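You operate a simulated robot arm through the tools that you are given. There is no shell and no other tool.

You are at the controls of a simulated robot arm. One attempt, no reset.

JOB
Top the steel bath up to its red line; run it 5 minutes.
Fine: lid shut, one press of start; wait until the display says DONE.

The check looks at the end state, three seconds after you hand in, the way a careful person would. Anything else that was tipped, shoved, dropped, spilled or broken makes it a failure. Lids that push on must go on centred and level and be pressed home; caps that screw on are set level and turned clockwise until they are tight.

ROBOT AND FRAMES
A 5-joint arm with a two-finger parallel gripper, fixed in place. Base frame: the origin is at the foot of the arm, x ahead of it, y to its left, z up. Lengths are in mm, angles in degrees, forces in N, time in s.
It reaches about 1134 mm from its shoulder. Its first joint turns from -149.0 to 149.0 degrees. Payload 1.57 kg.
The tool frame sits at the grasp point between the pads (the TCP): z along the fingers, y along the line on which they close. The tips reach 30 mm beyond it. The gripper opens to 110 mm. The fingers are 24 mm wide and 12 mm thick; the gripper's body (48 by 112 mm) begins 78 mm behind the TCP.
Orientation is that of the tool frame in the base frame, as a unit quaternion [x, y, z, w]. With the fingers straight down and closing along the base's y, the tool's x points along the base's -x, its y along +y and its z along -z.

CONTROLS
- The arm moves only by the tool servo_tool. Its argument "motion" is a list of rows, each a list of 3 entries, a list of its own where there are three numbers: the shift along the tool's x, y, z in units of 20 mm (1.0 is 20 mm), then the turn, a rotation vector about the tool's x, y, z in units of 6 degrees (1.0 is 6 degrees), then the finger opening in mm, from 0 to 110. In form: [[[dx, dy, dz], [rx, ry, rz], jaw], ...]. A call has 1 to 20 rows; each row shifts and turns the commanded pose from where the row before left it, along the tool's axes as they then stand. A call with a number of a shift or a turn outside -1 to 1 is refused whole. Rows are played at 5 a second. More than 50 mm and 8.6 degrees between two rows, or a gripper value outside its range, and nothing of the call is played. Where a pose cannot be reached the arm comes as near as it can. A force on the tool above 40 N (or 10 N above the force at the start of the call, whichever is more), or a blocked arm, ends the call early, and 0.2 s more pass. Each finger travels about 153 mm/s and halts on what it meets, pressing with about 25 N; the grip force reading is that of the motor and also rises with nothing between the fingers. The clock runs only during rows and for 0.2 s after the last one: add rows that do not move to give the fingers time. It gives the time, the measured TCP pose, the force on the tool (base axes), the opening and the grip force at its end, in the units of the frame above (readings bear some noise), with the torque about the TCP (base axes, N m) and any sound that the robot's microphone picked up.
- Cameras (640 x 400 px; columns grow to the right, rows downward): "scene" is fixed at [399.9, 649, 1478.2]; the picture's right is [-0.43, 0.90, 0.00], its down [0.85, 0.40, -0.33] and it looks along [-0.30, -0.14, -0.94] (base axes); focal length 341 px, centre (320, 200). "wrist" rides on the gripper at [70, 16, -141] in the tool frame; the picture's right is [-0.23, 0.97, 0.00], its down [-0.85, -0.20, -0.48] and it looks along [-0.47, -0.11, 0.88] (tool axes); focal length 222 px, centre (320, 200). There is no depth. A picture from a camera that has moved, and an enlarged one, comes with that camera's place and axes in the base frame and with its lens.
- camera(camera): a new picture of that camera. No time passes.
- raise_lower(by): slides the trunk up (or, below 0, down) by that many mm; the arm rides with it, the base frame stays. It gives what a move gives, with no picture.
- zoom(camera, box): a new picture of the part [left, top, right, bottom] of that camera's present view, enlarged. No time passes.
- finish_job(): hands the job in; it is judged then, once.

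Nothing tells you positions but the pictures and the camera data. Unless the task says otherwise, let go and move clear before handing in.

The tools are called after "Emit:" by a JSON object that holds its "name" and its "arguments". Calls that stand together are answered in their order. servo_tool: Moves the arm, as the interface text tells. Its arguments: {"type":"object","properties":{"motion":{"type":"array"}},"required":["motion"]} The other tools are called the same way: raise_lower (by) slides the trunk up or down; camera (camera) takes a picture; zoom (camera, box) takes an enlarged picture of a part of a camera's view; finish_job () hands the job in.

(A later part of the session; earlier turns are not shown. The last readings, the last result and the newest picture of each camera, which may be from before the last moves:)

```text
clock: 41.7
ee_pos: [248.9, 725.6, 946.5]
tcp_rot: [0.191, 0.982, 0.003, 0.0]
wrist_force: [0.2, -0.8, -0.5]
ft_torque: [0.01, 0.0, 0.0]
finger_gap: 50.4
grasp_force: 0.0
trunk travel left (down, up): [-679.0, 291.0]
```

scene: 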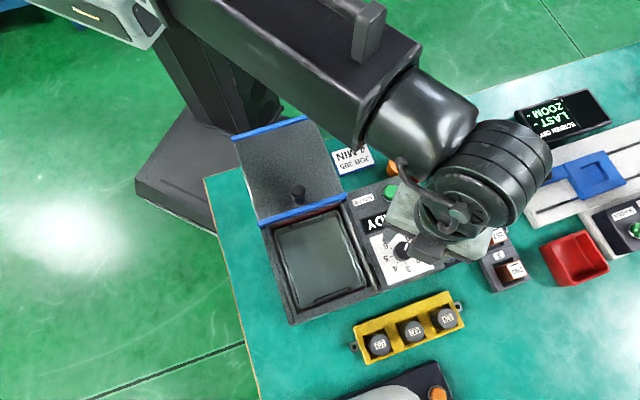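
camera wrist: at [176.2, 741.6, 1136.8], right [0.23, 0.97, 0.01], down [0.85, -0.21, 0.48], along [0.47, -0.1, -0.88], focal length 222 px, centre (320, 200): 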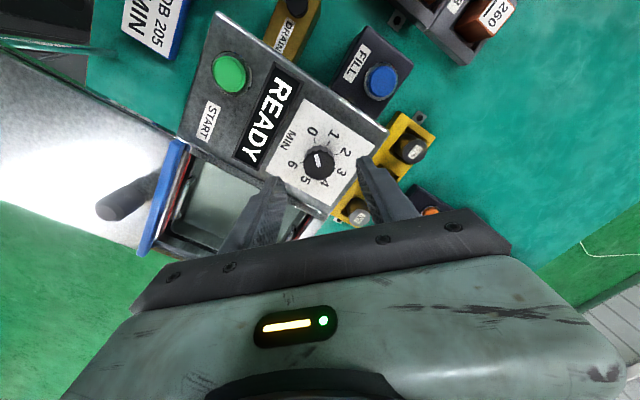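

Emit:
{"name": "servo_tool", "arguments": {"motion": [[[0.43, -0.05, 0], [0, 0, 0], 50], [[0, 0, 0], [0, 0, 0], 50]]}}

Emit:
{"name": "zoom", "arguments": {"camera": "wrist", "box": [240, 80, 400, 240]}}

```text
clock: 42.3
ee_pos: [240.1, 727.9, 946.0]
tcp_rot: [0.192, 0.981, 0.003, 0.0]
wrist_force: [-0.2, -0.5, -0.4]
ft_torque: [0.02, 0.0, -0.01]
finger_gap: 49.9
grasp_force: 0.1
trunk travel left (down, up): [-679.0, 291.0]
```

```text
2.50 times, centred on (320, 160) of wrist
camera zoom: at [183.0, 768.6, 1087.9], right [0.58, 0.82, 0.01], down [0.72, -0.51, 0.48], along [0.39, -0.27, -0.88], focal length 555 px, centre (320, 300)
```

zoom: 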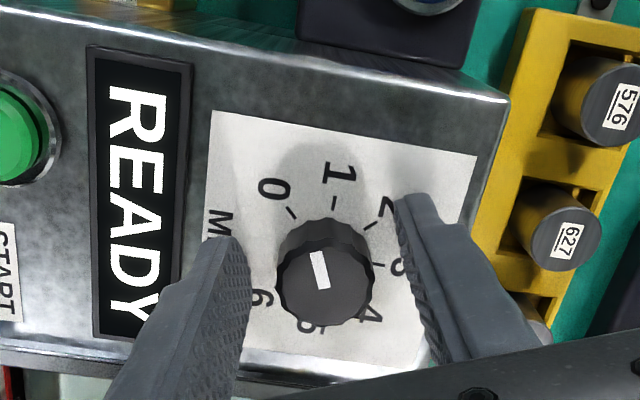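

The knob is now on the tool axis, so I'll grip again.

Emit:
{"name": "servo_tool", "arguments": {"motion": [[[0, 0, 0], [0, 0, 0], 36], [[0, 0, 0], [0, 0, 0], 28], [[0, 0, 0], [0, 0, 0], 24], [[0, 0, 0], [0, 0, 0], 24]]}}

```text
clock: 43.3
ee_pos: [241.0, 728.6, 945.7]
tcp_rot: [0.191, 0.982, 0.004, 0.0]
wrist_force: [1.2, 4.7, 3.3]
ft_torque: [-0.25, 0.04, 0.02]
finger_gap: 29.4
grasp_force: 39.0
trunk travel left (down, up): [-679.0, 291.0]
```

Emit:
{"name": "servo_tool", "arguments": {"motion": [[[0, 0.035, 0], [0, 0, 0], 24], [[0, 0, 0], [0, 0, 1], 24], [[0, 0, 0], [0, 0, 1], 24], [[0, 0, 0], [0, 0, 1], 24], [[0, 0, 0], [0, 0, 1], 24], [[0, 0, 0], [0, 0, 1], 24], [[0, 0, 0], [0, 0, 0], 24]]}}

Emit:
{"name": "zoom", "arguments": {"camera": "wrist", "box": [240, 80, 400, 240]}}

```text
clock: 45.0
ee_pos: [241.0, 730.8, 945.7]
tcp_rot: [0.438, 0.899, 0.006, -0.001]
wrist_force: [2.1, 6.8, 10.0]
ft_torque: [-0.54, -0.02, 0.03]
finger_gap: 29.7
grasp_force: 38.9
trunk travel left (down, up): [-679.0, 291.0]
stopped in row 7: the force on the tool passed its limit at 40 N (the readings are from after the stop); the commanded pose is now the measured one
```

```text
2.50 times, centred on (320, 160) of wrist
camera zoom: at [212.8, 793.8, 1088.3], right [0.91, 0.42, 0.01], down [0.37, -0.8, 0.47], along [0.2, -0.42, -0.88], focal length 555 px, centre (320, 300)
```

zoom: 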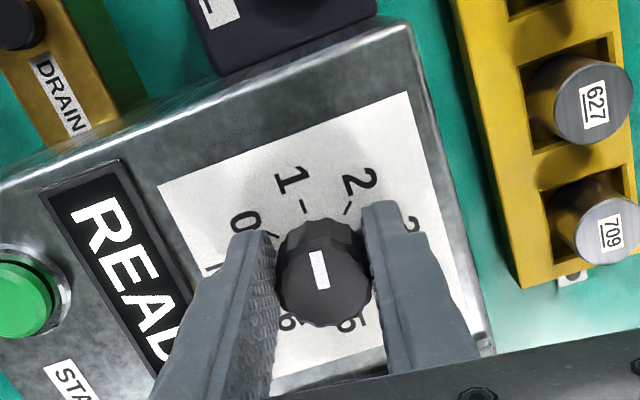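

The force built up again because I overshot. Combining the grips puts the knob axis near (244.3, 727.2), about 4.9 mm back along tool x. I'll open, correct and regrip.

Emit:
{"name": "servo_tool", "arguments": {"motion": [[[0, 0, 0], [0, 0, 0], 50], [[0, 0, 0], [0, 0, 0], 50], [[0, 0, 0], [0, 0, 0], 50]]}}

```text
clock: 45.8
ee_pos: [242.3, 729.0, 945.8]
tcp_rot: [0.438, 0.899, 0.005, -0.001]
wrist_force: [-0.4, 0.6, 0.2]
ft_torque: [-0.01, 0.01, -0.01]
finger_gap: 50.0
grasp_force: 0.2
trunk travel left (down, up): [-679.0, 291.0]
```

Emit:
{"name": "servo_tool", "arguments": {"motion": [[[-0.15, 0.02, 0], [0, 0, 0], 50], [[0, 0, 0], [0, 0, 0], 50]]}}

Emit:
{"name": "zoom", "arguments": {"camera": "wrist", "box": [240, 80, 400, 240]}}

```text
clock: 46.4
ee_pos: [244.3, 726.4, 946.2]
tcp_rot: [0.438, 0.899, 0.006, -0.001]
wrist_force: [-0.2, 0.7, -1.0]
ft_torque: [-0.02, 0.02, 0.02]
finger_gap: 50.1
grasp_force: 0.0
trunk travel left (down, up): [-679.0, 291.0]
```

```text
2.50 times, centred on (320, 160) of wrist
camera zoom: at [214.9, 791.5, 1088.4], right [0.91, 0.42, 0.01], down [0.37, -0.8, 0.47], along [0.2, -0.42, -0.88], focal length 555 px, centre (320, 300)
```

zoom: 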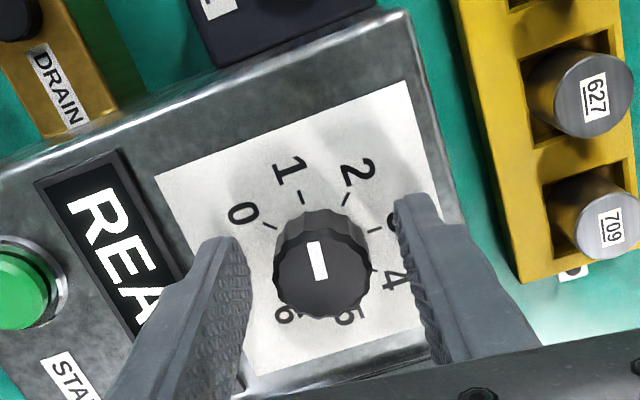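

The pointer now shows just past 1, as expected. I'll grip and turn another 42°.

Emit:
{"name": "servo_tool", "arguments": {"motion": [[[0, 0, 0], [0, 0, 0], 36], [[0, 0, 0], [0, 0, 0], 28], [[0, 0, 0], [0, 0, 0], 24], [[0, 0, 0], [0, 0, 0], 24]]}}

Emit:
{"name": "servo_tool", "arguments": {"motion": [[[0, 0, 0], [0, 0, 1], 24], [[0, 0, 0], [0, 0, 1], 24], [[0, 0, 0], [0, 0, 1], 24], [[0, 0, 0], [0, 0, 1], 24], [[0, 0, 0], [0, 0, 1], 24], [[0, 0, 0], [0, 0, 1], 24], [[0, 0, 0], [0, 0, 1], 24], [[0, 0, 0], [0, 0, 0], 24]]}}

```text
clock: 47.4
ee_pos: [244.1, 727.6, 945.5]
tcp_rot: [0.44, 0.898, 0.005, -0.002]
wrist_force: [1.1, 1.1, 0.8]
ft_torque: [-0.25, 0.29, 0.03]
finger_gap: 29.5
grasp_force: 38.8
trunk travel left (down, up): [-679.0, 291.0]
```

```text
clock: 49.2
ee_pos: [246.4, 728.6, 945.8]
tcp_rot: [0.733, 0.68, 0.004, -0.003]
wrist_force: [14.4, 11.8, 15.8]
ft_torque: [-0.1, -0.32, 0.0]
finger_gap: 29.8
grasp_force: 39.1
trunk travel left (down, up): [-679.0, 291.0]
```

It turned another 42° to 94° total with moderate load. I'll release, recentre and continue.

Emit:
{"name": "servo_tool", "arguments": {"motion": [[[0, 0, 0], [0, 0, 0], 50], [[0, 0, 0], [0, 0, 0], 50], [[0, 0, 0], [0, 0, 0], 50]]}}

Emit:
{"name": "zoom", "arguments": {"camera": "wrist", "box": [240, 80, 400, 240]}}

```text
clock: 50.0
ee_pos: [244.3, 726.6, 946.7]
tcp_rot: [0.733, 0.681, 0.004, -0.004]
wrist_force: [-1.0, 0.6, -0.2]
ft_torque: [0.0, 0.02, -0.01]
finger_gap: 50.2
grasp_force: 0.2
trunk travel left (down, up): [-679.0, 291.0]
```

```text
2.50 times, centred on (320, 160) of wrist
camera zoom: at [266.0, 795.0, 1088.5], right [0.95, -0.3, 0.0], down [-0.26, -0.84, 0.47], along [-0.14, -0.45, -0.88], focal length 555 px, centre (320, 300)
```

zoom: 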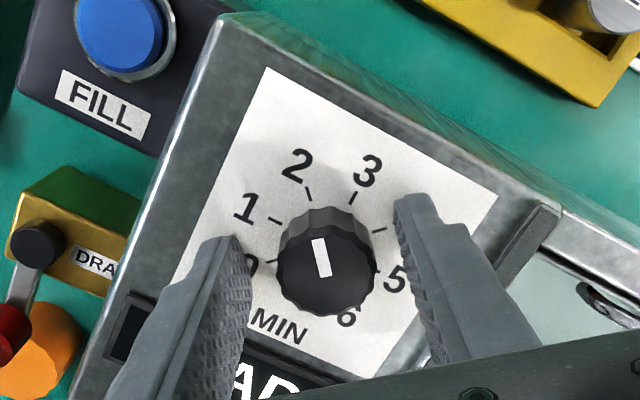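

The pointer is at about 2.1 and the knob is centred, so I'll continue turning.

Emit:
{"name": "servo_tool", "arguments": {"motion": [[[0, 0.02, 0], [0, 0, 0], 36], [[0, 0, 0], [0, 0, 0], 28], [[0, 0, 0], [0, 0, 0], 24], [[0, 0, 0], [0, 0, 0], 24]]}}

Emit:
{"name": "servo_tool", "arguments": {"motion": [[[0, 0, 0], [0, 0, 1], 24], [[0, 0, 0], [0, 0, 1], 24], [[0, 0, 0], [0, 0, 1], 24], [[0, 0, 0], [0, 0, 1], 24], [[0, 0, 0], [0, 0, 1], 24], [[0, 0, 0], [0, 0, 1], 24], [[0, 0, 0], [0, 0, 1], 24], [[0, 0, 0], [0, 0, 0], 24]]}}

```text
clock: 51.0
ee_pos: [245.2, 726.9, 946.5]
tcp_rot: [0.732, 0.681, 0.005, -0.004]
wrist_force: [5.4, 0.7, 2.1]
ft_torque: [-0.07, -0.13, -0.01]
finger_gap: 29.9
grasp_force: 39.2
trunk travel left (down, up): [-679.0, 291.0]
```

```text
clock: 52.8
ee_pos: [245.5, 727.5, 945.6]
tcp_rot: [0.749, 0.662, 0.005, -0.003]
wrist_force: [11.1, 4.3, 7.6]
ft_torque: [0.09, -0.24, 0.0]
finger_gap: 29.8
grasp_force: 39.4
out of reach, approached as far as the arm can: row 1, 2, 3, 4, 5, 6, 7
trunk travel left (down, up): [-679.0, 291.0]
```

The spin appears to hit a limit near 97°. I'll open, turn the gripper back counter-clockwise without touching the knob, and regrip to keep turning.

Emit:
{"name": "servo_tool", "arguments": {"motion": [[[0, 0, 0], [0, 0, 0], 52], [[0, 0, 0], [0, 0, 0], 52], [[0, 0, 0], [0, 0, 0], 52]]}}

Emit:
{"name": "servo_tool", "arguments": {"motion": [[[0, 0, 0], [0, 0, 1], 52], [[0, 0, 0], [0, 0, 1], 52]]}}

Emit:
{"name": "zoom", "arguments": {"camera": "wrist", "box": [240, 80, 400, 240]}}

```text
clock: 53.6
ee_pos: [243.7, 728.3, 944.9]
tcp_rot: [0.75, 0.662, 0.006, -0.003]
wrist_force: [-0.2, -0.1, 0.7]
ft_torque: [0.01, -0.02, -0.03]
finger_gap: 51.9
grasp_force: 0.0
trunk travel left (down, up): [-679.0, 291.0]
```

```text
clock: 54.2
ee_pos: [245.3, 726.2, 945.9]
tcp_rot: [0.75, 0.662, 0.005, -0.003]
wrist_force: [0.0, 0.9, 0.0]
ft_torque: [0.01, -0.04, -0.01]
finger_gap: 51.9
grasp_force: 0.0
out of reach, approached as far as the arm can: row 1, 2
trunk travel left (down, up): [-679.0, 291.0]
```

```text
2.50 times, centred on (320, 160) of wrist
camera zoom: at [270.1, 793.6, 1088.6], right [0.94, -0.35, 0.0], down [-0.31, -0.83, 0.47], along [-0.16, -0.44, -0.88], focal length 555 px, centre (320, 300)
```

zoom: 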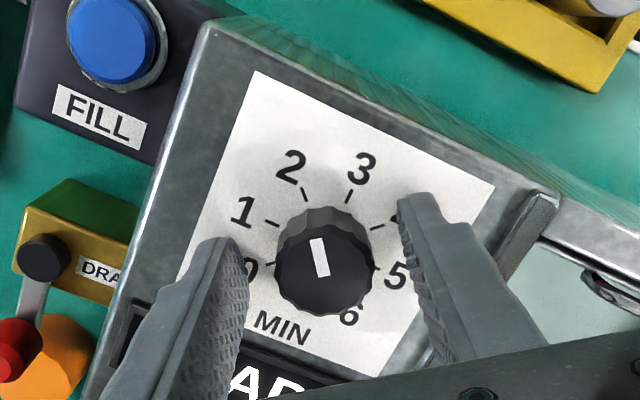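

The pointer is at about 2.15, and clockwise spin is at its limit here. With the fingers slightly open around the knob, I'll rotate back counter-clockwise 132° and then regrip.

Emit:
{"name": "servo_tool", "arguments": {"motion": [[[0, 0, 0], [0, 0, -1], 46], [[0, 0, 0], [0, 0, -1], 46], [[0, 0, 0], [0, 0, -1], 46], [[0, 0, 0], [0, 0, -1], 46], [[0, 0, 0], [0, 0, -1], 46], [[0, 0, 0], [0, 0, -1], 46], [[0, 0, 0], [0, 0, -1], 46], [[0, 0, 0], [0, 0, -1], 46], [[0, 0, 0], [0, 0, -1], 46], [[0, 0, 0], [0, 0, -1], 46], [[0, 0, 0], [0, 0, -1], 46]]}}

Emit:
{"name": "zoom", "arguments": {"camera": "wrist", "box": [240, 80, 400, 240]}}

```text
clock: 56.6
ee_pos: [243.9, 727.8, 946.4]
tcp_rot: [0.267, 0.964, 0.005, 0.0]
wrist_force: [-1.2, 0.2, 0.4]
ft_torque: [-0.01, -0.04, 0.0]
finger_gap: 46.0
grasp_force: 0.0
trunk travel left (down, up): [-679.0, 291.0]
```

```text
2.50 times, centred on (320, 160) of wrist
camera zoom: at [194.2, 776.7, 1088.1], right [0.7, 0.72, 0.01], down [0.63, -0.62, 0.47], along [0.35, -0.32, -0.88], focal length 555 px, centre (320, 300)
```

zoom: 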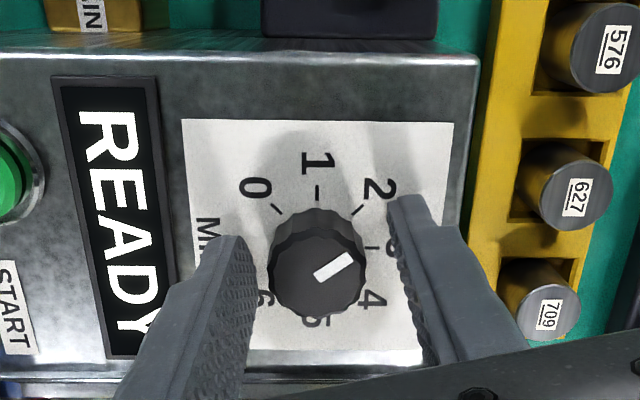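

Emit:
{"name": "servo_tool", "arguments": {"motion": [[[0, 0, 0], [0, 0, -1], 46], [[0, 0, 0], [0, 0, -1], 46], [[0, 0, 0], [0, 0, -1], 46], [[0, 0, 0], [0, 0, -1], 46], [[0, 0, 0], [0, 0, -1], 46], [[0, 0, 0], [0, 0, -1], 46], [[0, 0, 0], [0, 0, -1], 46], [[0, 0, 0], [0, 0, -1], 46], [[0, 0, 0], [0, 0, -1], 46], [[0, 0, 0], [0, 0, -1], 46], [[0, 0, 0], [0, 0, -1], 46], [[0, 0, 0], [0, 0, -1], 46]]}}

Emit:
{"name": "zoom", "arguments": {"camera": "wrist", "box": [240, 80, 400, 240]}}

```text
clock: 59.2
ee_pos: [244.0, 727.8, 946.4]
tcp_rot: [-0.35, 0.937, 0.005, 0.003]
wrist_force: [0.2, 0.2, -0.9]
ft_torque: [-0.02, -0.02, 0.0]
finger_gap: 46.2
grasp_force: 0.1
trunk travel left (down, up): [-679.0, 291.0]
```

```text
2.50 times, centred on (320, 160) of wrist
camera zoom: at [182.1, 692.9, 1087.2], right [-0.47, 0.88, 0.01], down [0.78, 0.4, 0.49], along [0.43, 0.23, -0.87], focal length 555 px, centre (320, 300)
```

zoom: 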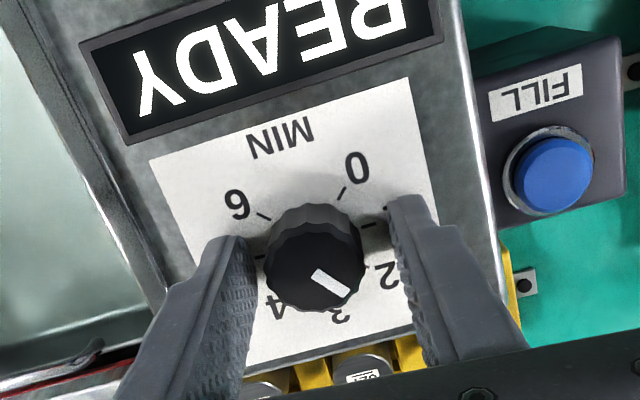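

I'm at θ = −41°, and the knob sits about 2.5 mm off in tool y. I'll correct that, grip, and turn clockwise.

Emit:
{"name": "servo_tool", "arguments": {"motion": [[[0.03, -0.12, 0], [0, 0, 0], 46], [[0, 0, 0], [0, 0, 0], 36], [[0, 0, 0], [0, 0, 0], 28], [[0, 0, 0], [0, 0, 0], 24], [[0, 0, 0], [0, 0, 0], 24]]}}

```text
clock: 60.4
ee_pos: [244.9, 724.5, 945.1]
tcp_rot: [-0.349, 0.937, 0.006, 0.003]
wrist_force: [-1.1, 5.2, 2.4]
ft_torque: [-0.16, -0.04, 0.04]
finger_gap: 29.6
grasp_force: 39.8
trunk travel left (down, up): [-679.0, 291.0]
```

Emit:
{"name": "servo_tool", "arguments": {"motion": [[[0, 0.03, 0], [0, 0, 0], 24], [[0, 0, 0], [0, 0, 1], 24], [[0, 0, 0], [0, 0, 1], 24], [[0, 0, 0], [0, 0, 1], 24], [[0, 0, 0], [0, 0, 1], 24], [[0, 0, 0], [0, 0, 1], 24], [[0, 0, 0], [0, 0, 1], 24], [[0, 0, 0], [0, 0, 1], 24], [[0, 0, 0], [0, 0, 0], 24]]}}

Emit:
{"name": "zoom", "arguments": {"camera": "wrist", "box": [240, 80, 400, 240]}}

```text
clock: 62.4
ee_pos: [244.6, 726.0, 946.8]
tcp_rot: [0.011, 1.0, 0.006, 0.001]
wrist_force: [-5.0, -6.5, -6.0]
ft_torque: [-0.7, -0.54, 0.01]
finger_gap: 29.6
grasp_force: 39.0
trunk travel left (down, up): [-679.0, 291.0]
```

```text
2.50 times, centred on (320, 160) of wrist
camera zoom: at [176.3, 742.8, 1087.7], right [0.25, 0.97, 0.01], down [0.85, -0.22, 0.48], along [0.47, -0.11, -0.88], focal length 555 px, centre (320, 300)
```

zoom: 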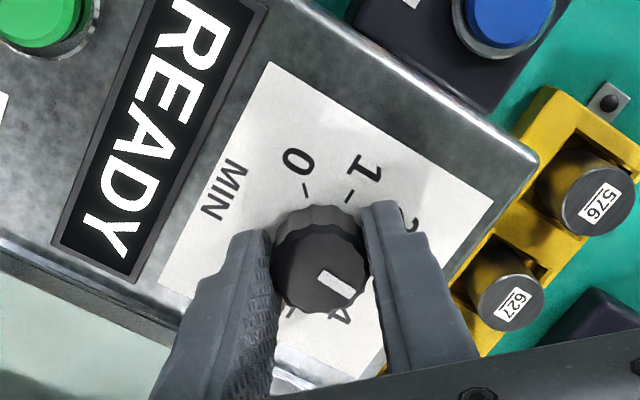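

Forces are low and the knob is at about 3.1. I'll continue clockwise.

Emit:
{"name": "servo_tool", "arguments": {"motion": [[[0, 0, 0], [0, 0, 1], 24], [[0, 0, 0], [0, 0, 1], 24], [[0, 0, 0], [0, 0, 1], 24], [[0, 0, 0], [0, 0, 1], 24], [[0, 0, 0], [0, 0, 1], 24], [[0, 0, 0], [0, 0, 1], 24], [[0, 0, 0], [0, 0, 0], 24]]}}

```text
clock: 64.0
ee_pos: [244.6, 727.6, 945.1]
tcp_rot: [0.319, 0.948, 0.007, 0.0]
wrist_force: [0.1, 4.9, 2.8]
ft_torque: [-0.79, -0.16, -0.01]
finger_gap: 29.5
grasp_force: 38.7
trunk travel left (down, up): [-679.0, 291.0]
```

Emit:
{"name": "servo_tool", "arguments": {"motion": [[[0, 0, 0], [0, 0, 1], 24], [[0, 0, 0], [0, 0, 1], 24], [[0, 0, 0], [0, 0, 1], 24], [[0, 0, 0], [0, 0, 1], 24], [[0, 0, 0], [0, 0, 1], 24], [[0, 0, 0], [0, 0, 1], 24], [[0, 0, 0], [0, 0, 0], 24]]}}

Emit:
{"name": "zoom", "arguments": {"camera": "wrist", "box": [240, 80, 400, 240]}}

Emit:
{"name": "zoom", "arguments": {"camera": "scene", "box": [360, 200, 440, 280]}}

```text
clock: 65.6
ee_pos: [244.9, 726.6, 946.6]
tcp_rot: [0.596, 0.803, 0.006, -0.002]
wrist_force: [4.9, 19.1, 17.0]
ft_torque: [-0.11, 0.09, -0.01]
finger_gap: 29.5
grasp_force: 38.7
trunk travel left (down, up): [-679.0, 291.0]
```

```text
2.50 times, centred on (320, 160) of wrist
camera zoom: at [241.5, 796.4, 1088.6], right [1.0, 0.06, 0.0], down [0.05, -0.88, 0.47], along [0.03, -0.47, -0.88], focal length 555 px, centre (320, 300)
```

zoom: 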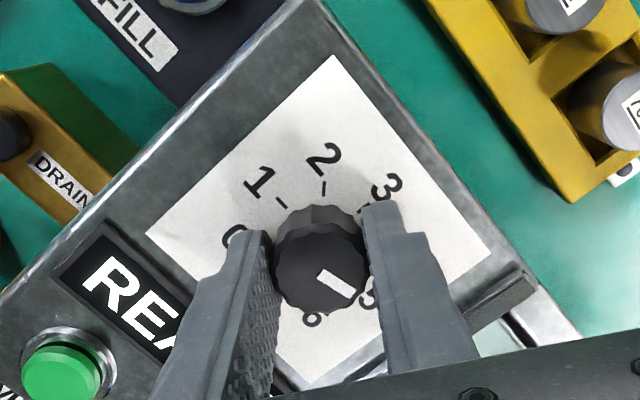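

```text
5.00 times, centred on (400, 240) of scene
camera zoom: at [399.9, 649.0, 1478.2], right [-0.43, 0.9, 0.0], down [0.85, 0.4, -0.33], along [-0.3, -0.14, -0.94], focal length 1707 px, centre (-80, 0)
```

zoom: 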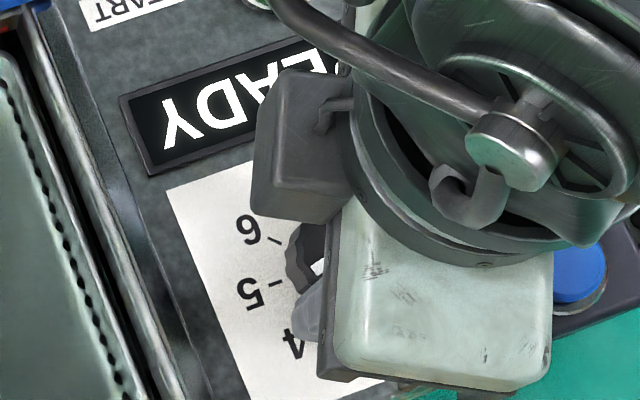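

The knob is now near 4.7. I'll relieve the side load slightly, turn the last 14°, then open to read the pointer.

Emit:
{"name": "servo_tool", "arguments": {"motion": [[[0.06, 0.05, 0], [0, 0, 0], 24], [[0, 0, 0], [0, 0, 1], 24], [[0, 0, 0], [0, 0, 1], 24], [[0, 0, 0], [0, 0, 0.35], 24], [[0, 0, 0], [0, 0, 0], 24]]}}

Emit:
{"name": "servo_tool", "arguments": {"motion": [[[0, 0, 0], [0, 0, 0], 48], [[0, 0, 0], [0, 0, 0], 48], [[0, 0, 0], [0, 0, 0], 48]]}}

Emit:
{"name": "zoom", "arguments": {"camera": "wrist", "box": [260, 100, 380, 220]}}

```text
clock: 66.8
ee_pos: [245.0, 727.4, 945.1]
tcp_rot: [0.69, 0.724, 0.004, -0.003]
wrist_force: [-2.8, -11.1, -9.8]
ft_torque: [-0.69, 0.12, -0.02]
finger_gap: 29.6
grasp_force: 39.3
trunk travel left (down, up): [-679.0, 291.0]
```

```text
clock: 67.6
ee_pos: [246.1, 727.7, 946.4]
tcp_rot: [0.69, 0.724, 0.005, -0.003]
wrist_force: [-0.2, 0.0, 0.7]
ft_torque: [0.0, 0.03, -0.02]
finger_gap: 48.3
grasp_force: 0.1
trunk travel left (down, up): [-679.0, 291.0]
```

```text
3.33 times, centred on (320, 160) of wrist
camera zoom: at [259.3, 796.7, 1088.6], right [0.98, -0.18, 0.0], down [-0.16, -0.87, 0.47], along [-0.08, -0.46, -0.88], focal length 740 px, centre (320, 333)
```

zoom: 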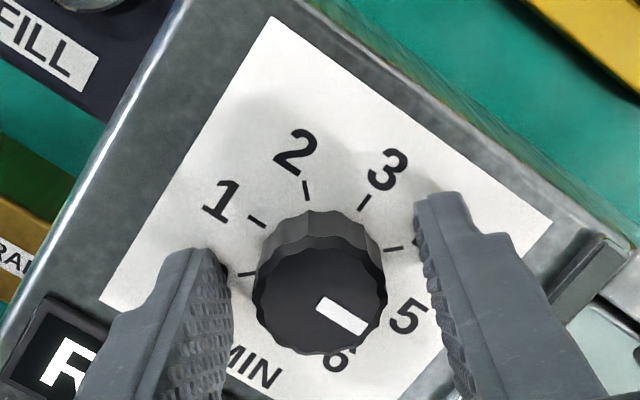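

I'll lift clear and place the wrist camera straight above the dial for an accurate reading.

Emit:
{"name": "raise_lower", "arguments": {"by": 55}}

Emit:
{"name": "servo_tool", "arguments": {"motion": [[[-0.9, 0, 0], [0, 0, 0], 48], [[-0.9, 0, 0], [0, 0, 0], 48], [[-0.9, 0, 0], [0, 0, 0], 48], [[-0.8, 0, 0], [0, 0, 0], 48]]}}

Emit:
{"name": "camera", "arguments": {"camera": "wrist"}}

Emit:
{"name": "zoom", "arguments": {"camera": "wrist", "box": [260, 20, 380, 120]}}

Emit:
{"name": "camera", "arguments": {"camera": "scene"}}

```text
clock: 68.5
ee_pos: [245.1, 727.5, 1001.7]
tcp_rot: [0.69, 0.724, 0.005, -0.003]
wrist_force: [0.5, 0.7, 0.4]
ft_torque: [0.03, 0.01, 0.01]
finger_gap: 48.1
grasp_force: 0.0
trunk travel left (down, up): [-734.0, 236.0]
```

```text
clock: 69.5
ee_pos: [249.1, 658.5, 1000.9]
tcp_rot: [0.69, 0.724, 0.005, -0.003]
wrist_force: [0.1, -0.4, 0.0]
ft_torque: [-0.01, 0.02, -0.01]
finger_gap: 47.7
grasp_force: 0.1
trunk travel left (down, up): [-734.0, 236.0]
```

```text
taken
camera wrist: at [262.7, 727.1, 1143.6], right [0.98, -0.18, 0.0], down [-0.16, -0.87, 0.47], along [-0.08, -0.46, -0.88], focal length 222 px, centre (320, 200)
```

wrist: 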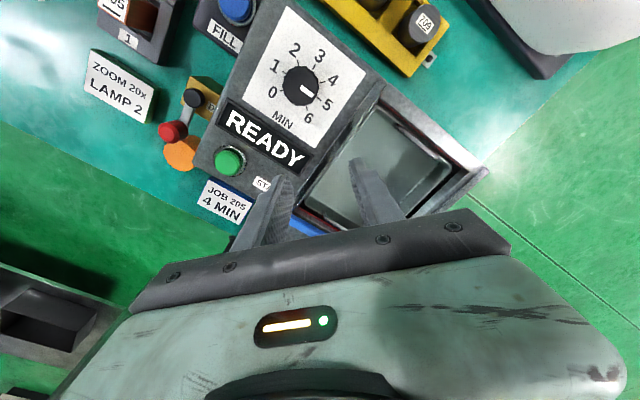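

```text
4.00 times, centred on (320, 70) of wrist
camera zoom: at [262.7, 727.1, 1143.6], right [0.98, -0.18, 0.0], down [-0.16, -0.87, 0.47], along [-0.08, -0.46, -0.88], focal length 888 px, centre (320, 720)
```

zoom: 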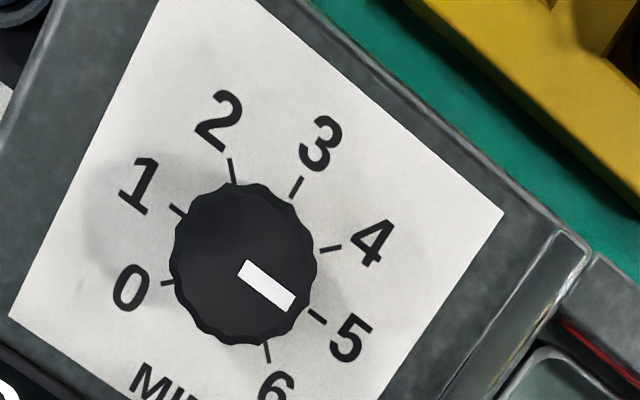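

```text
taken
```

scene: 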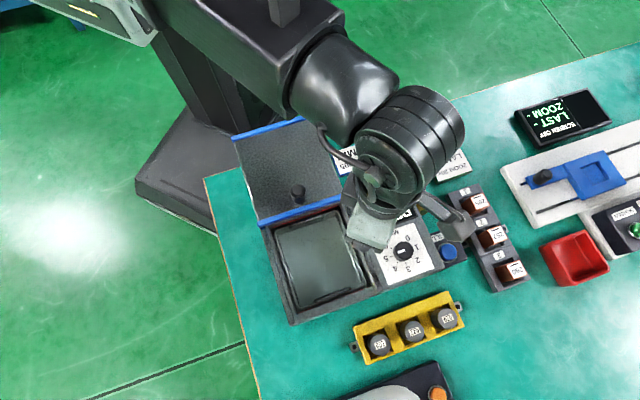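

The pointer sits right on the 5 tick. Next is the lid, so I'll rise a bit, rotate 42° back, and move over the lid to look at it and its rails.

Emit:
{"name": "raise_lower", "arguments": {"by": 40}}

Emit:
{"name": "servo_tool", "arguments": {"motion": [[[0, 0, 0], [0, 0, -1], 60], [[0, 0, 0], [0, 0, -1], 60], [[0, 0, 0], [0, 0, -1], 60], [[0, 0, 0], [0, 0, -1], 60], [[0, 0, 0], [0, 0, -1], 60], [[0, 0, 0], [0, 0, -1], 60], [[0, 0, 0], [0, 0, -1], 60]]}}

Emit:
{"name": "servo_tool", "arguments": {"motion": [[[0, -0.9, 0], [0, 0, 0], 60], [[0, -0.9, 0], [0, 0, 0], 60], [[0, -0.9, 0], [0, 0, 0], 60], [[0, -0.9, 0], [0, 0, 0], 60], [[0, -0.9, 0], [0, 0, 0], 60], [[0, -0.9, 0], [0, 0, 0], 60]]}}

Emit:
{"name": "camera", "arguments": {"camera": "wrist"}}

Emit:
{"name": "camera", "arguments": {"camera": "scene"}}

```text
clock: 70.3
ee_pos: [248.7, 657.0, 1040.1]
tcp_rot: [0.69, 0.724, 0.005, -0.002]
wrist_force: [0.4, 0.0, -0.1]
ft_torque: [-0.01, -0.01, 0.06]
finger_gap: 48.1
grasp_force: 0.0
trunk travel left (down, up): [-774.0, 196.0]
```

```text
clock: 72.0
ee_pos: [250.1, 658.8, 1041.5]
tcp_rot: [0.384, 0.923, 0.006, 0.0]
wrist_force: [0.1, 1.2, 0.1]
ft_torque: [0.02, -0.01, 0.0]
finger_gap: 60.0
grasp_force: 0.0
trunk travel left (down, up): [-774.0, 196.0]
```

```text
clock: 73.3
ee_pos: [173.7, 581.2, 1040.5]
tcp_rot: [0.384, 0.923, 0.007, 0.0]
wrist_force: [0.3, -0.1, -0.5]
ft_torque: [0.03, 0.02, 0.03]
finger_gap: 59.7
grasp_force: 0.1
trunk travel left (down, up): [-774.0, 196.0]
```

```text
taken
camera wrist: at [136.0, 641.0, 1183.4], right [0.85, 0.52, 0.01], down [0.46, -0.75, 0.47], along [0.25, -0.4, -0.88], focal length 222 px, centre (320, 200)
```

wrist: 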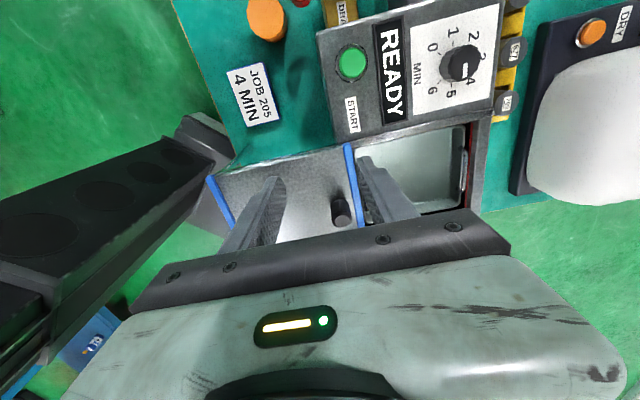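

```text
taken
```

scene: 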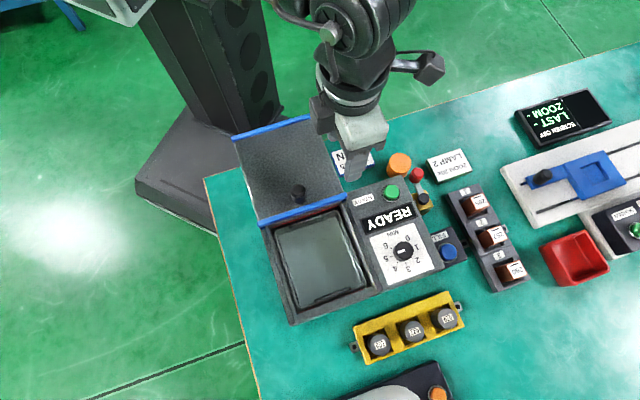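

Good view of the lid. I'll zoom in to see how it slides and where the knob is.

Emit:
{"name": "zoom", "arguments": {"camera": "wrist", "box": [200, 110, 500, 260]}}

Emit:
{"name": "zoom", "arguments": {"camera": "scene", "box": [220, 100, 380, 240]}}

Emit:
{"name": "zoom", "arguments": {"camera": "scene", "box": [250, 195, 380, 335]}}

Emit:
{"name": "zoom", "arguments": {"camera": "wrist", "box": [320, 130, 380, 200]}}

```text
2.13 times, centred on (350, 185) of wrist
camera zoom: at [136.0, 641.0, 1183.4], right [0.85, 0.52, 0.01], down [0.46, -0.75, 0.47], along [0.25, -0.4, -0.88], focal length 474 px, centre (256, 232)
```

zoom: 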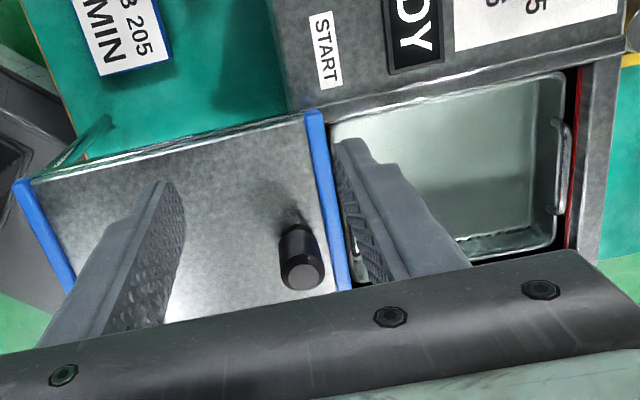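

```text
2.86 times, centred on (300, 170) of scene
camera zoom: at [399.9, 649.0, 1478.2], right [-0.43, 0.9, 0.0], down [0.85, 0.4, -0.33], along [-0.3, -0.14, -0.94], focal length 976 px, centre (377, 286)
```

zoom: 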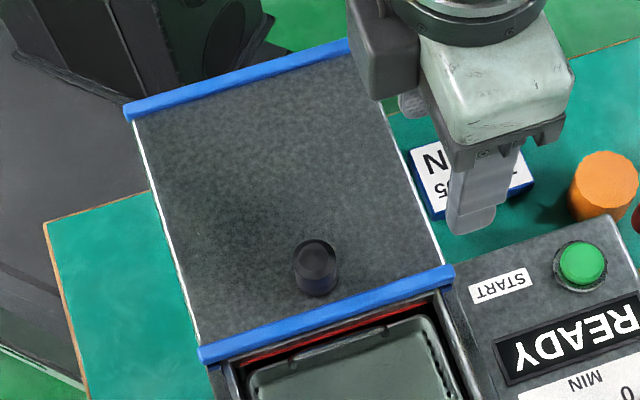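

```text
2.86 times, centred on (315, 265) of scene
camera zoom: at [399.9, 649.0, 1478.2], right [-0.43, 0.9, 0.0], down [0.85, 0.4, -0.33], along [-0.3, -0.14, -0.94], focal length 976 px, centre (334, 14)
```

zoom: 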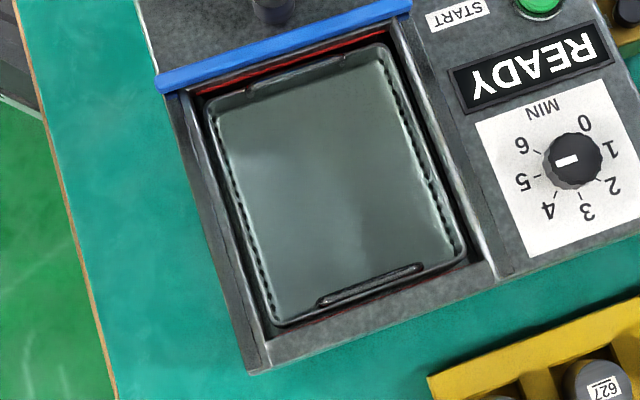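

```text
5.71 times, centred on (350, 165) of wrist
camera zoom: at [136.0, 641.0, 1183.4], right [0.85, 0.52, 0.01], down [0.46, -0.75, 0.47], along [0.25, -0.4, -0.88], focal length 1269 px, centre (149, 400)
```

zoom: 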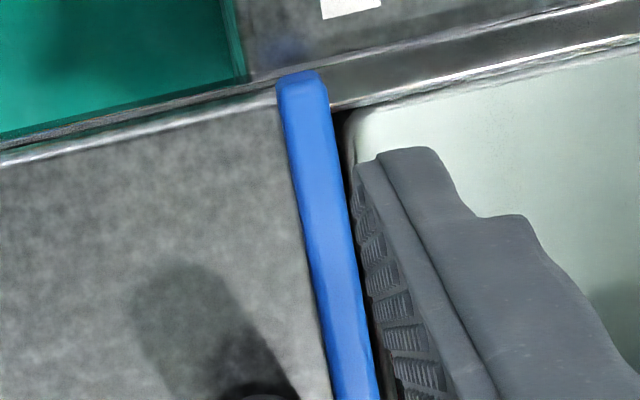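

The lid is a plate riding on rails, and its knob top is near (233, 531.5, 962). I'll move over the knob and lower with the fingers open along the slide direction.

Emit:
{"name": "servo_tool", "arguments": {"motion": [[[-0.967, 0.09, 0], [0, 0, 0], 56], [[-0.967, 0.09, 0], [0, 0, 0], 52], [[-0.967, 0.09, 0], [0, 0, 0], 50], [[-0.967, 0.09, 0], [0, 0, 0], 46], [[0, 0, 0], [0, 0, 0], 46]]}}

Emit:
{"name": "camera", "arguments": {"camera": "wrist"}}

Emit:
{"name": "zoom", "arguments": {"camera": "wrist", "box": [240, 80, 400, 240]}}

Emit:
{"name": "zoom", "arguments": {"camera": "scene", "box": [220, 100, 380, 240]}}

```text
clock: 74.5
ee_pos: [232.4, 530.9, 1040.0]
tcp_rot: [0.384, 0.923, 0.006, -0.001]
wrist_force: [-0.6, 0.9, -0.2]
ft_torque: [0.0, 0.01, -0.01]
finger_gap: 45.9
grasp_force: 0.1
trunk travel left (down, up): [-774.0, 196.0]
```

```text
taken
camera wrist: at [195.6, 591.1, 1183.3], right [0.85, 0.52, 0.01], down [0.46, -0.75, 0.47], along [0.25, -0.4, -0.88], focal length 222 px, centre (320, 200)
```

wrist: 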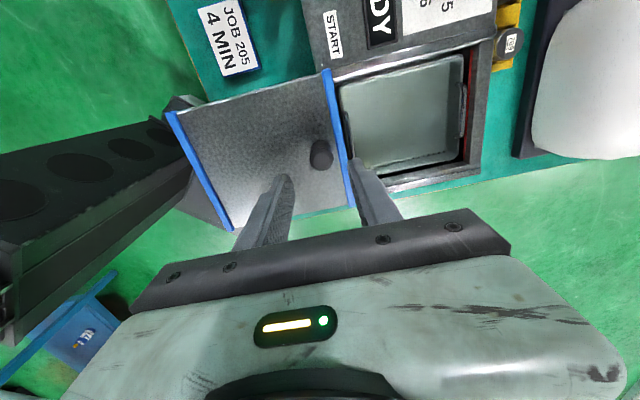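

```text
2.50 times, centred on (320, 160) of wrist
camera zoom: at [195.6, 591.1, 1183.3], right [0.85, 0.52, 0.01], down [0.46, -0.75, 0.47], along [0.25, -0.4, -0.88], focal length 555 px, centre (320, 300)
```

zoom: 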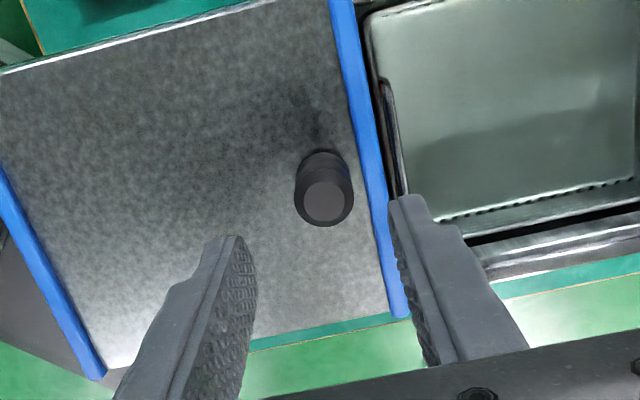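

```text
2.86 times, centred on (300, 170) of scene
camera zoom: at [399.9, 649.0, 1478.2], right [-0.43, 0.9, 0.0], down [0.85, 0.4, -0.33], along [-0.3, -0.14, -0.94], focal length 976 px, centre (377, 286)
```

zoom: 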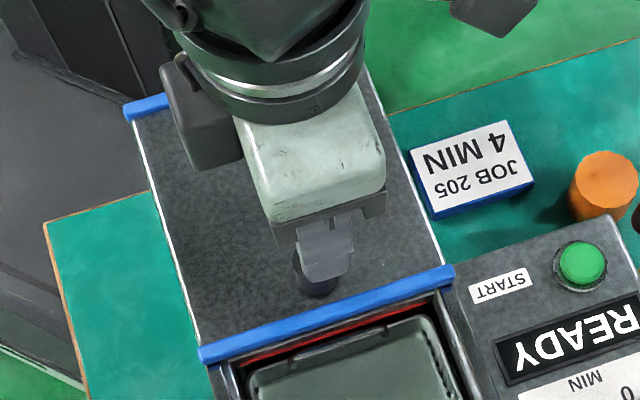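

Emit:
{"name": "servo_tool", "arguments": {"motion": [[[-0.2, 0.06, 0], [0, 0, 0], 46], [[0, 0, 0], [0, 0, 0], 46]]}}

Emit:
{"name": "raise_lower", "arguments": {"by": -48}}

Emit:
{"name": "zoom", "arguments": {"camera": "wrist", "box": [240, 80, 400, 240]}}

Emit:
{"name": "zoom", "arguments": {"camera": "scene", "box": [260, 140, 340, 220]}}

```text
clock: 75.2
ee_pos: [237.3, 529.4, 1041.2]
tcp_rot: [0.385, 0.923, 0.006, 0.0]
wrist_force: [0.1, -0.4, -0.2]
ft_torque: [0.01, 0.01, -0.01]
finger_gap: 45.9
grasp_force: 0.2
trunk travel left (down, up): [-774.0, 196.0]
```

```text
clock: 76.0
ee_pos: [236.7, 529.1, 993.0]
tcp_rot: [0.384, 0.923, 0.005, 0.001]
wrist_force: [0.1, 0.7, 0.3]
ft_torque: [-0.01, 0.0, 0.01]
finger_gap: 46.2
grasp_force: 0.0
trunk travel left (down, up): [-726.0, 244.0]
```

```text
2.50 times, centred on (320, 160) of wrist
camera zoom: at [199.4, 589.4, 1135.3], right [0.85, 0.52, 0.01], down [0.46, -0.75, 0.47], along [0.25, -0.4, -0.88], focal length 555 px, centre (320, 300)
```

zoom: 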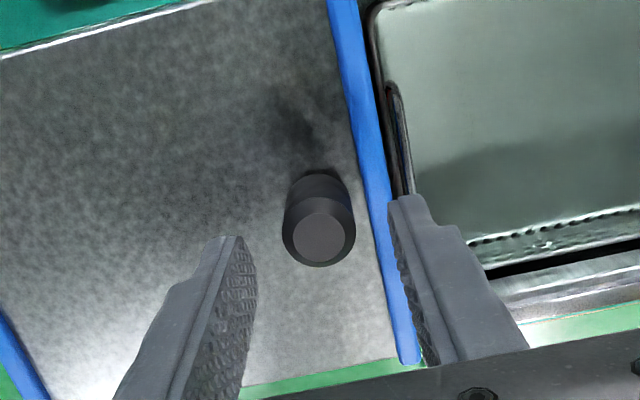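

```text
5.00 times, centred on (300, 180) of scene
camera zoom: at [399.9, 649.0, 1478.2], right [-0.43, 0.9, 0.0], down [0.85, 0.4, -0.33], along [-0.3, -0.14, -0.94], focal length 1707 px, centre (420, 300)
```

zoom: 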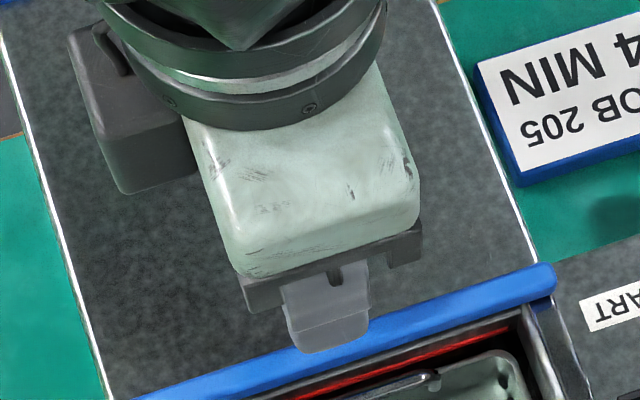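

The knob is centred between the fingers. I'll lower so the tips overlap its upper half, then close.

Emit:
{"name": "raise_lower", "arguments": {"by": -18}}

Emit:
{"name": "servo_tool", "arguments": {"motion": [[[0, 0, 0], [0, 0, 0], 36], [[0, 0, 0], [0, 0, 0], 28], [[0, 0, 0], [0, 0, 0], 20], [[0, 0, 0], [0, 0, 0], 16], [[0, 0, 0], [0, 0, 0], 16]]}}

Emit:
{"name": "zoom", "arguments": {"camera": "wrist", "box": [240, 80, 400, 240]}}

```text
clock: 76.7
ee_pos: [235.4, 527.2, 974.2]
tcp_rot: [0.384, 0.923, 0.005, 0.0]
wrist_force: [0.2, -0.1, 0.7]
ft_torque: [-0.01, 0.01, -0.03]
finger_gap: 46.1
grasp_force: 0.1
trunk travel left (down, up): [-708.0, 262.0]
```

```text
clock: 77.9
ee_pos: [237.7, 529.3, 974.3]
tcp_rot: [0.384, 0.923, 0.007, -0.002]
wrist_force: [2.6, 2.9, 4.1]
ft_torque: [-0.22, 0.24, 0.0]
finger_gap: 24.6
grasp_force: 36.2
trunk travel left (down, up): [-708.0, 262.0]
```

```text
2.50 times, centred on (320, 160) of wrist
camera zoom: at [199.6, 589.6, 1117.3], right [0.85, 0.52, 0.01], down [0.46, -0.75, 0.47], along [0.25, -0.4, -0.88], focal length 555 px, centre (320, 300)
```

zoom: 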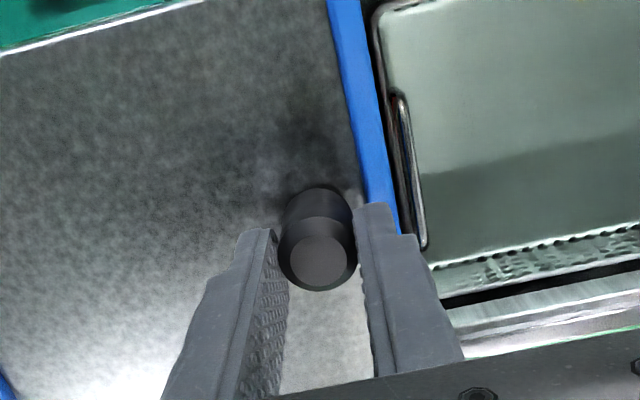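

The knob is gripped at 24.6 mm. I'll slide the lid toward the bath in small steps and watch the forces.

Emit:
{"name": "servo_tool", "arguments": {"motion": [[[0, 0.25, 0], [0, 0, 0], 16], [[0, 0.35, 0], [0, 0, 0], 16], [[0, 0.4, 0], [0, 0, 0], 16], [[0, 0.4, 0], [0, 0, 0], 16], [[0, 0, 0], [0, 0, 0], 16]]}}

Emit:
{"name": "camera", "arguments": {"camera": "scene"}}

Emit:
{"name": "camera", "arguments": {"camera": "wrist"}}

```text
clock: 79.1
ee_pos: [255.1, 550.0, 974.4]
tcp_rot: [0.384, 0.923, 0.006, 0.0]
wrist_force: [0.6, 0.3, -0.3]
ft_torque: [-0.4, 0.27, 0.01]
finger_gap: 24.9
grasp_force: 36.4
trunk travel left (down, up): [-708.0, 262.0]
```

```text
taken
```

scene: 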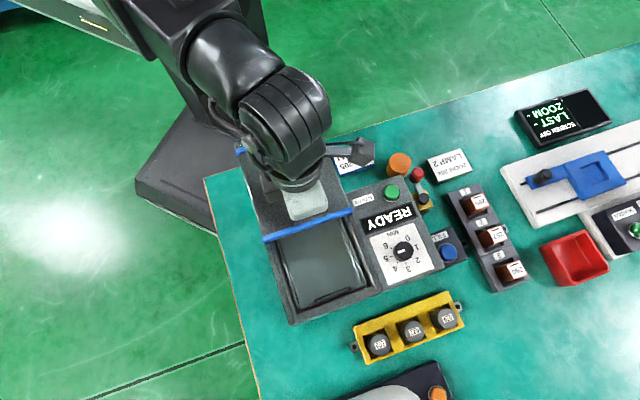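

```text
taken
camera wrist: at [219.2, 609.2, 1117.3], right [0.85, 0.52, 0.01], down [0.46, -0.75, 0.47], along [0.25, -0.4, -0.88], focal length 222 px, centre (320, 200)
```

wrist: 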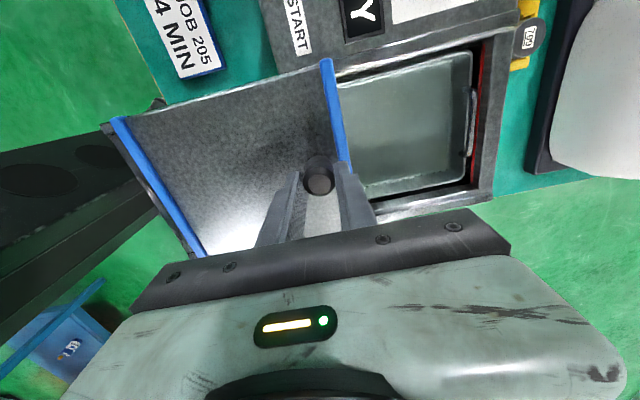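

The lid slides freely with almost no force. I'll continue.

Emit:
{"name": "servo_tool", "arguments": {"motion": [[[0, 0.5, 0], [0, 0, 0], 16], [[0, 0.5, 0], [0, 0, 0], 16], [[0, 0.5, 0], [0, 0, 0], 16], [[0, 0.5, 0], [0, 0, 0], 16], [[0, 0.5, 0], [0, 0, 0], 16], [[0, 0.5, 0], [0, 0, 0], 16], [[0, 0, 0], [0, 0, 0], 16]]}}

Emit:
{"name": "camera", "arguments": {"camera": "scene"}}

Emit:
{"name": "camera", "arguments": {"camera": "wrist"}}

```text
clock: 80.7
ee_pos: [298.6, 591.7, 975.8]
tcp_rot: [0.385, 0.923, 0.006, 0.0]
wrist_force: [4.2, -2.4, -1.0]
ft_torque: [-0.67, 0.01, 0.02]
finger_gap: 24.6
grasp_force: 36.0
trunk travel left (down, up): [-708.0, 262.0]
```

```text
taken
```

scene: 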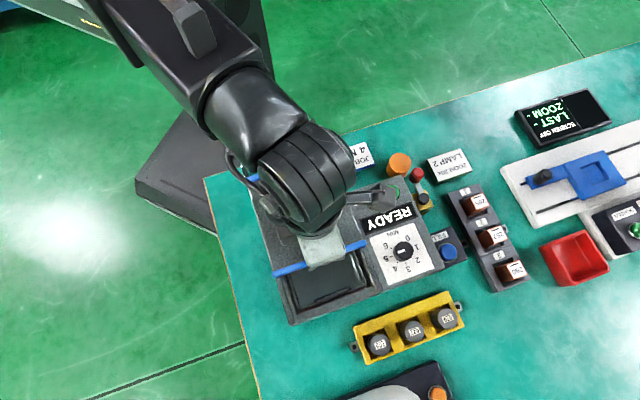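

```text
taken
camera wrist: at [261.6, 651.6, 1117.3], right [0.85, 0.52, 0.01], down [0.46, -0.75, 0.47], along [0.25, -0.4, -0.88], focal length 222 px, centre (320, 200)
```

wrist: 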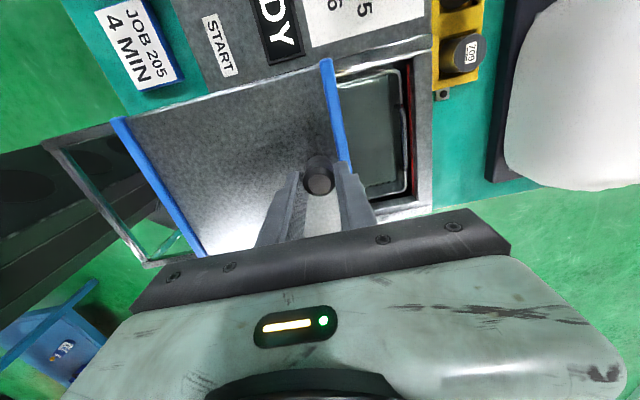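

About 55 mm remain. I'll continue 40 mm with a slight sideways correction.

Emit:
{"name": "servo_tool", "arguments": {"motion": [[[-0.02, 0.5, 0], [0, 0, 0], 16], [[-0.01, 0.5, 0], [0, 0, 0], 16], [[-0.01, 0.5, 0], [0, 0, 0], 16], [[-0.01, 0.5, 0], [0, 0, 0], 16], [[0, 0, 0], [0, 0, 0], 16]]}}

Emit:
{"name": "camera", "arguments": {"camera": "wrist"}}

Emit:
{"name": "zoom", "arguments": {"camera": "scene", "box": [240, 190, 400, 340]}}

```text
clock: 81.9
ee_pos: [326.9, 619.4, 974.9]
tcp_rot: [0.384, 0.923, 0.006, -0.001]
wrist_force: [-9.1, 9.2, 4.0]
ft_torque: [0.2, 0.86, 0.1]
finger_gap: 24.6
grasp_force: 36.8
trunk travel left (down, up): [-708.0, 262.0]
```

```text
taken
camera wrist: at [290.3, 679.9, 1117.5], right [0.85, 0.53, 0.01], down [0.46, -0.75, 0.47], along [0.25, -0.4, -0.88], focal length 222 px, centre (320, 200)
```

wrist: 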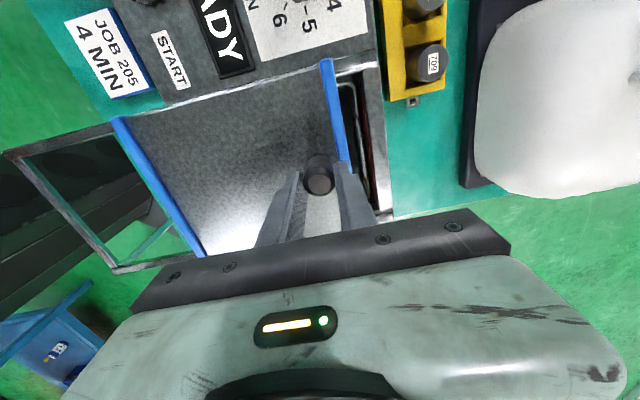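

```text
2.67 times, centred on (320, 265) of scene
camera zoom: at [399.9, 649.0, 1478.2], right [-0.43, 0.9, 0.0], down [0.85, 0.4, -0.33], along [-0.3, -0.14, -0.94], focal length 910 px, centre (320, 27)
```

zoom: 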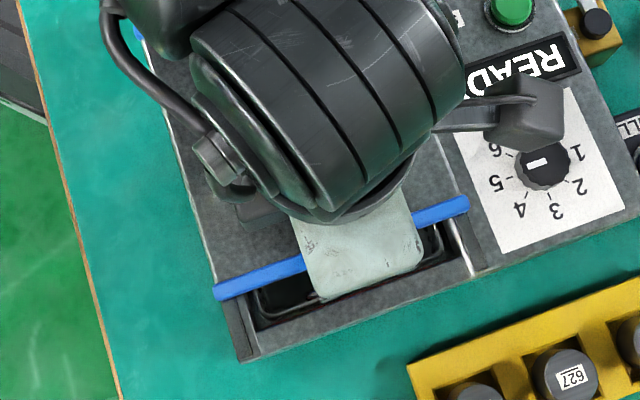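

I overcorrected slightly sideways. I'll nudge back and finish the slide in small steps.

Emit:
{"name": "servo_tool", "arguments": {"motion": [[[0.04, 0, 0], [0, 0, 0], 16], [[0, 0.25, 0], [0, 0, 0], 16], [[0, 0.25, 0], [0, 0, 0], 16], [[0, 0.25, 0], [0, 0, 0], 16], [[0, 0, 0], [0, 0, 0], 16]]}}

Emit:
{"name": "zoom", "arguments": {"camera": "wrist", "box": [290, 40, 430, 220]}}

Emit:
{"name": "zoom", "arguments": {"camera": "scene", "box": [240, 190, 400, 340]}}

```text
clock: 83.1
ee_pos: [337.4, 631.4, 976.0]
tcp_rot: [0.385, 0.923, 0.006, -0.001]
wrist_force: [-7.7, 7.8, 3.9]
ft_torque: [-0.32, 0.36, 0.07]
finger_gap: 24.5
grasp_force: 36.4
trunk travel left (down, up): [-708.0, 262.0]
```

```text
2.22 times, centred on (360, 130) of wrist
camera zoom: at [300.2, 690.3, 1117.3], right [0.85, 0.53, 0.01], down [0.46, -0.75, 0.47], along [0.25, -0.4, -0.88], focal length 494 px, centre (231, 356)
```

zoom: 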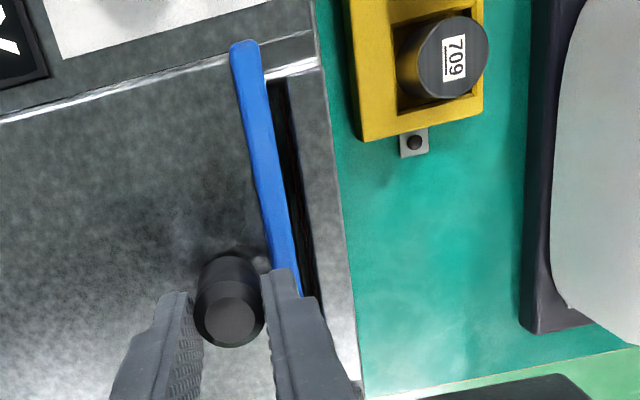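

```text
2.67 times, centred on (320, 265) of scene
camera zoom: at [399.9, 649.0, 1478.2], right [-0.43, 0.9, 0.0], down [0.85, 0.4, -0.33], along [-0.3, -0.14, -0.94], focal length 910 px, centre (320, 27)
```

zoom: 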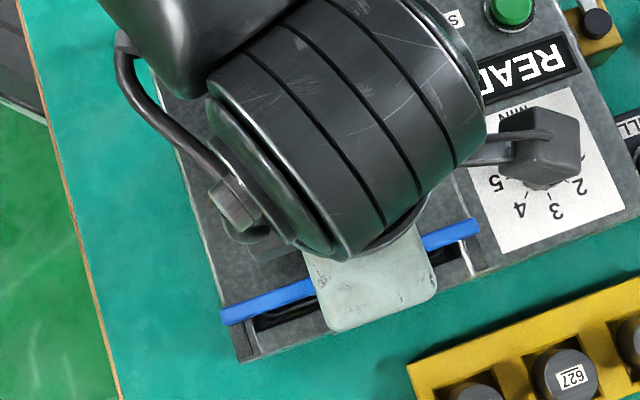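

Emit:
{"name": "servo_tool", "arguments": {"motion": [[[0.04, 0, 0], [0, 0, 0], 16], [[0, 0.2, 0], [0, 0, 0], 16], [[0, 0.2, 0], [0, 0, 0], 16], [[0, 0.15, 0], [0, 0, 0], 16], [[0, 0, 0], [0, 0, 0], 16]]}}

Emit:
{"name": "zoom", "arguments": {"camera": "wrist", "box": [290, 40, 430, 220]}}

Emit:
{"name": "zoom", "arguments": {"camera": "scene", "box": [240, 190, 400, 340]}}

```text
clock: 84.3
ee_pos: [345.9, 637.7, 973.9]
tcp_rot: [0.384, 0.923, 0.006, 0.0]
wrist_force: [-1.8, 1.9, 1.1]
ft_torque: [-0.56, 0.19, -0.01]
finger_gap: 24.5
grasp_force: 36.5
trunk travel left (down, up): [-708.0, 262.0]
```

```text
2.22 times, centred on (360, 130) of wrist
camera zoom: at [308.1, 698.2, 1117.3], right [0.85, 0.52, 0.01], down [0.46, -0.75, 0.47], along [0.25, -0.4, -0.88], focal length 494 px, centre (231, 356)
```

zoom: 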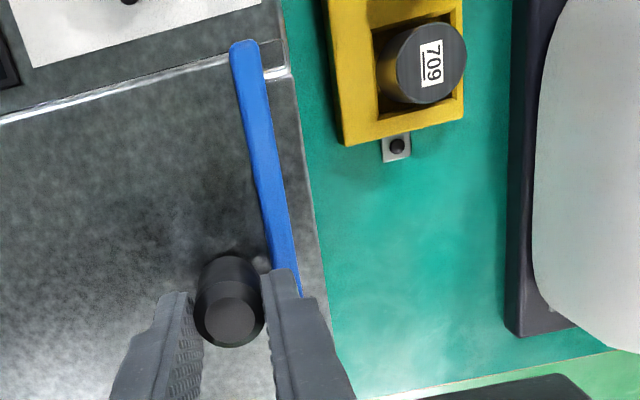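

```text
2.67 times, centred on (320, 265) of scene
camera zoom: at [399.9, 649.0, 1478.2], right [-0.43, 0.9, 0.0], down [0.85, 0.4, -0.33], along [-0.3, -0.14, -0.94], focal length 910 px, centre (320, 27)
```

zoom: 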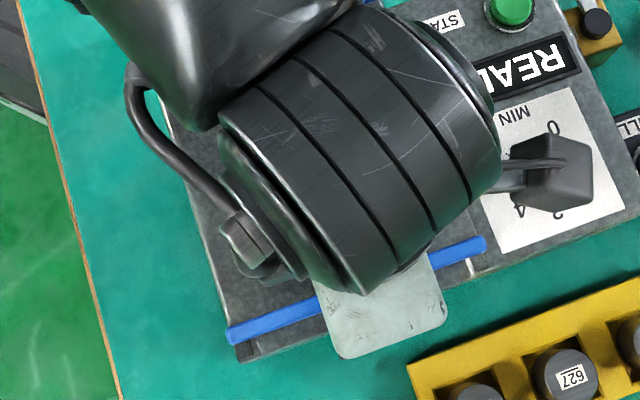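

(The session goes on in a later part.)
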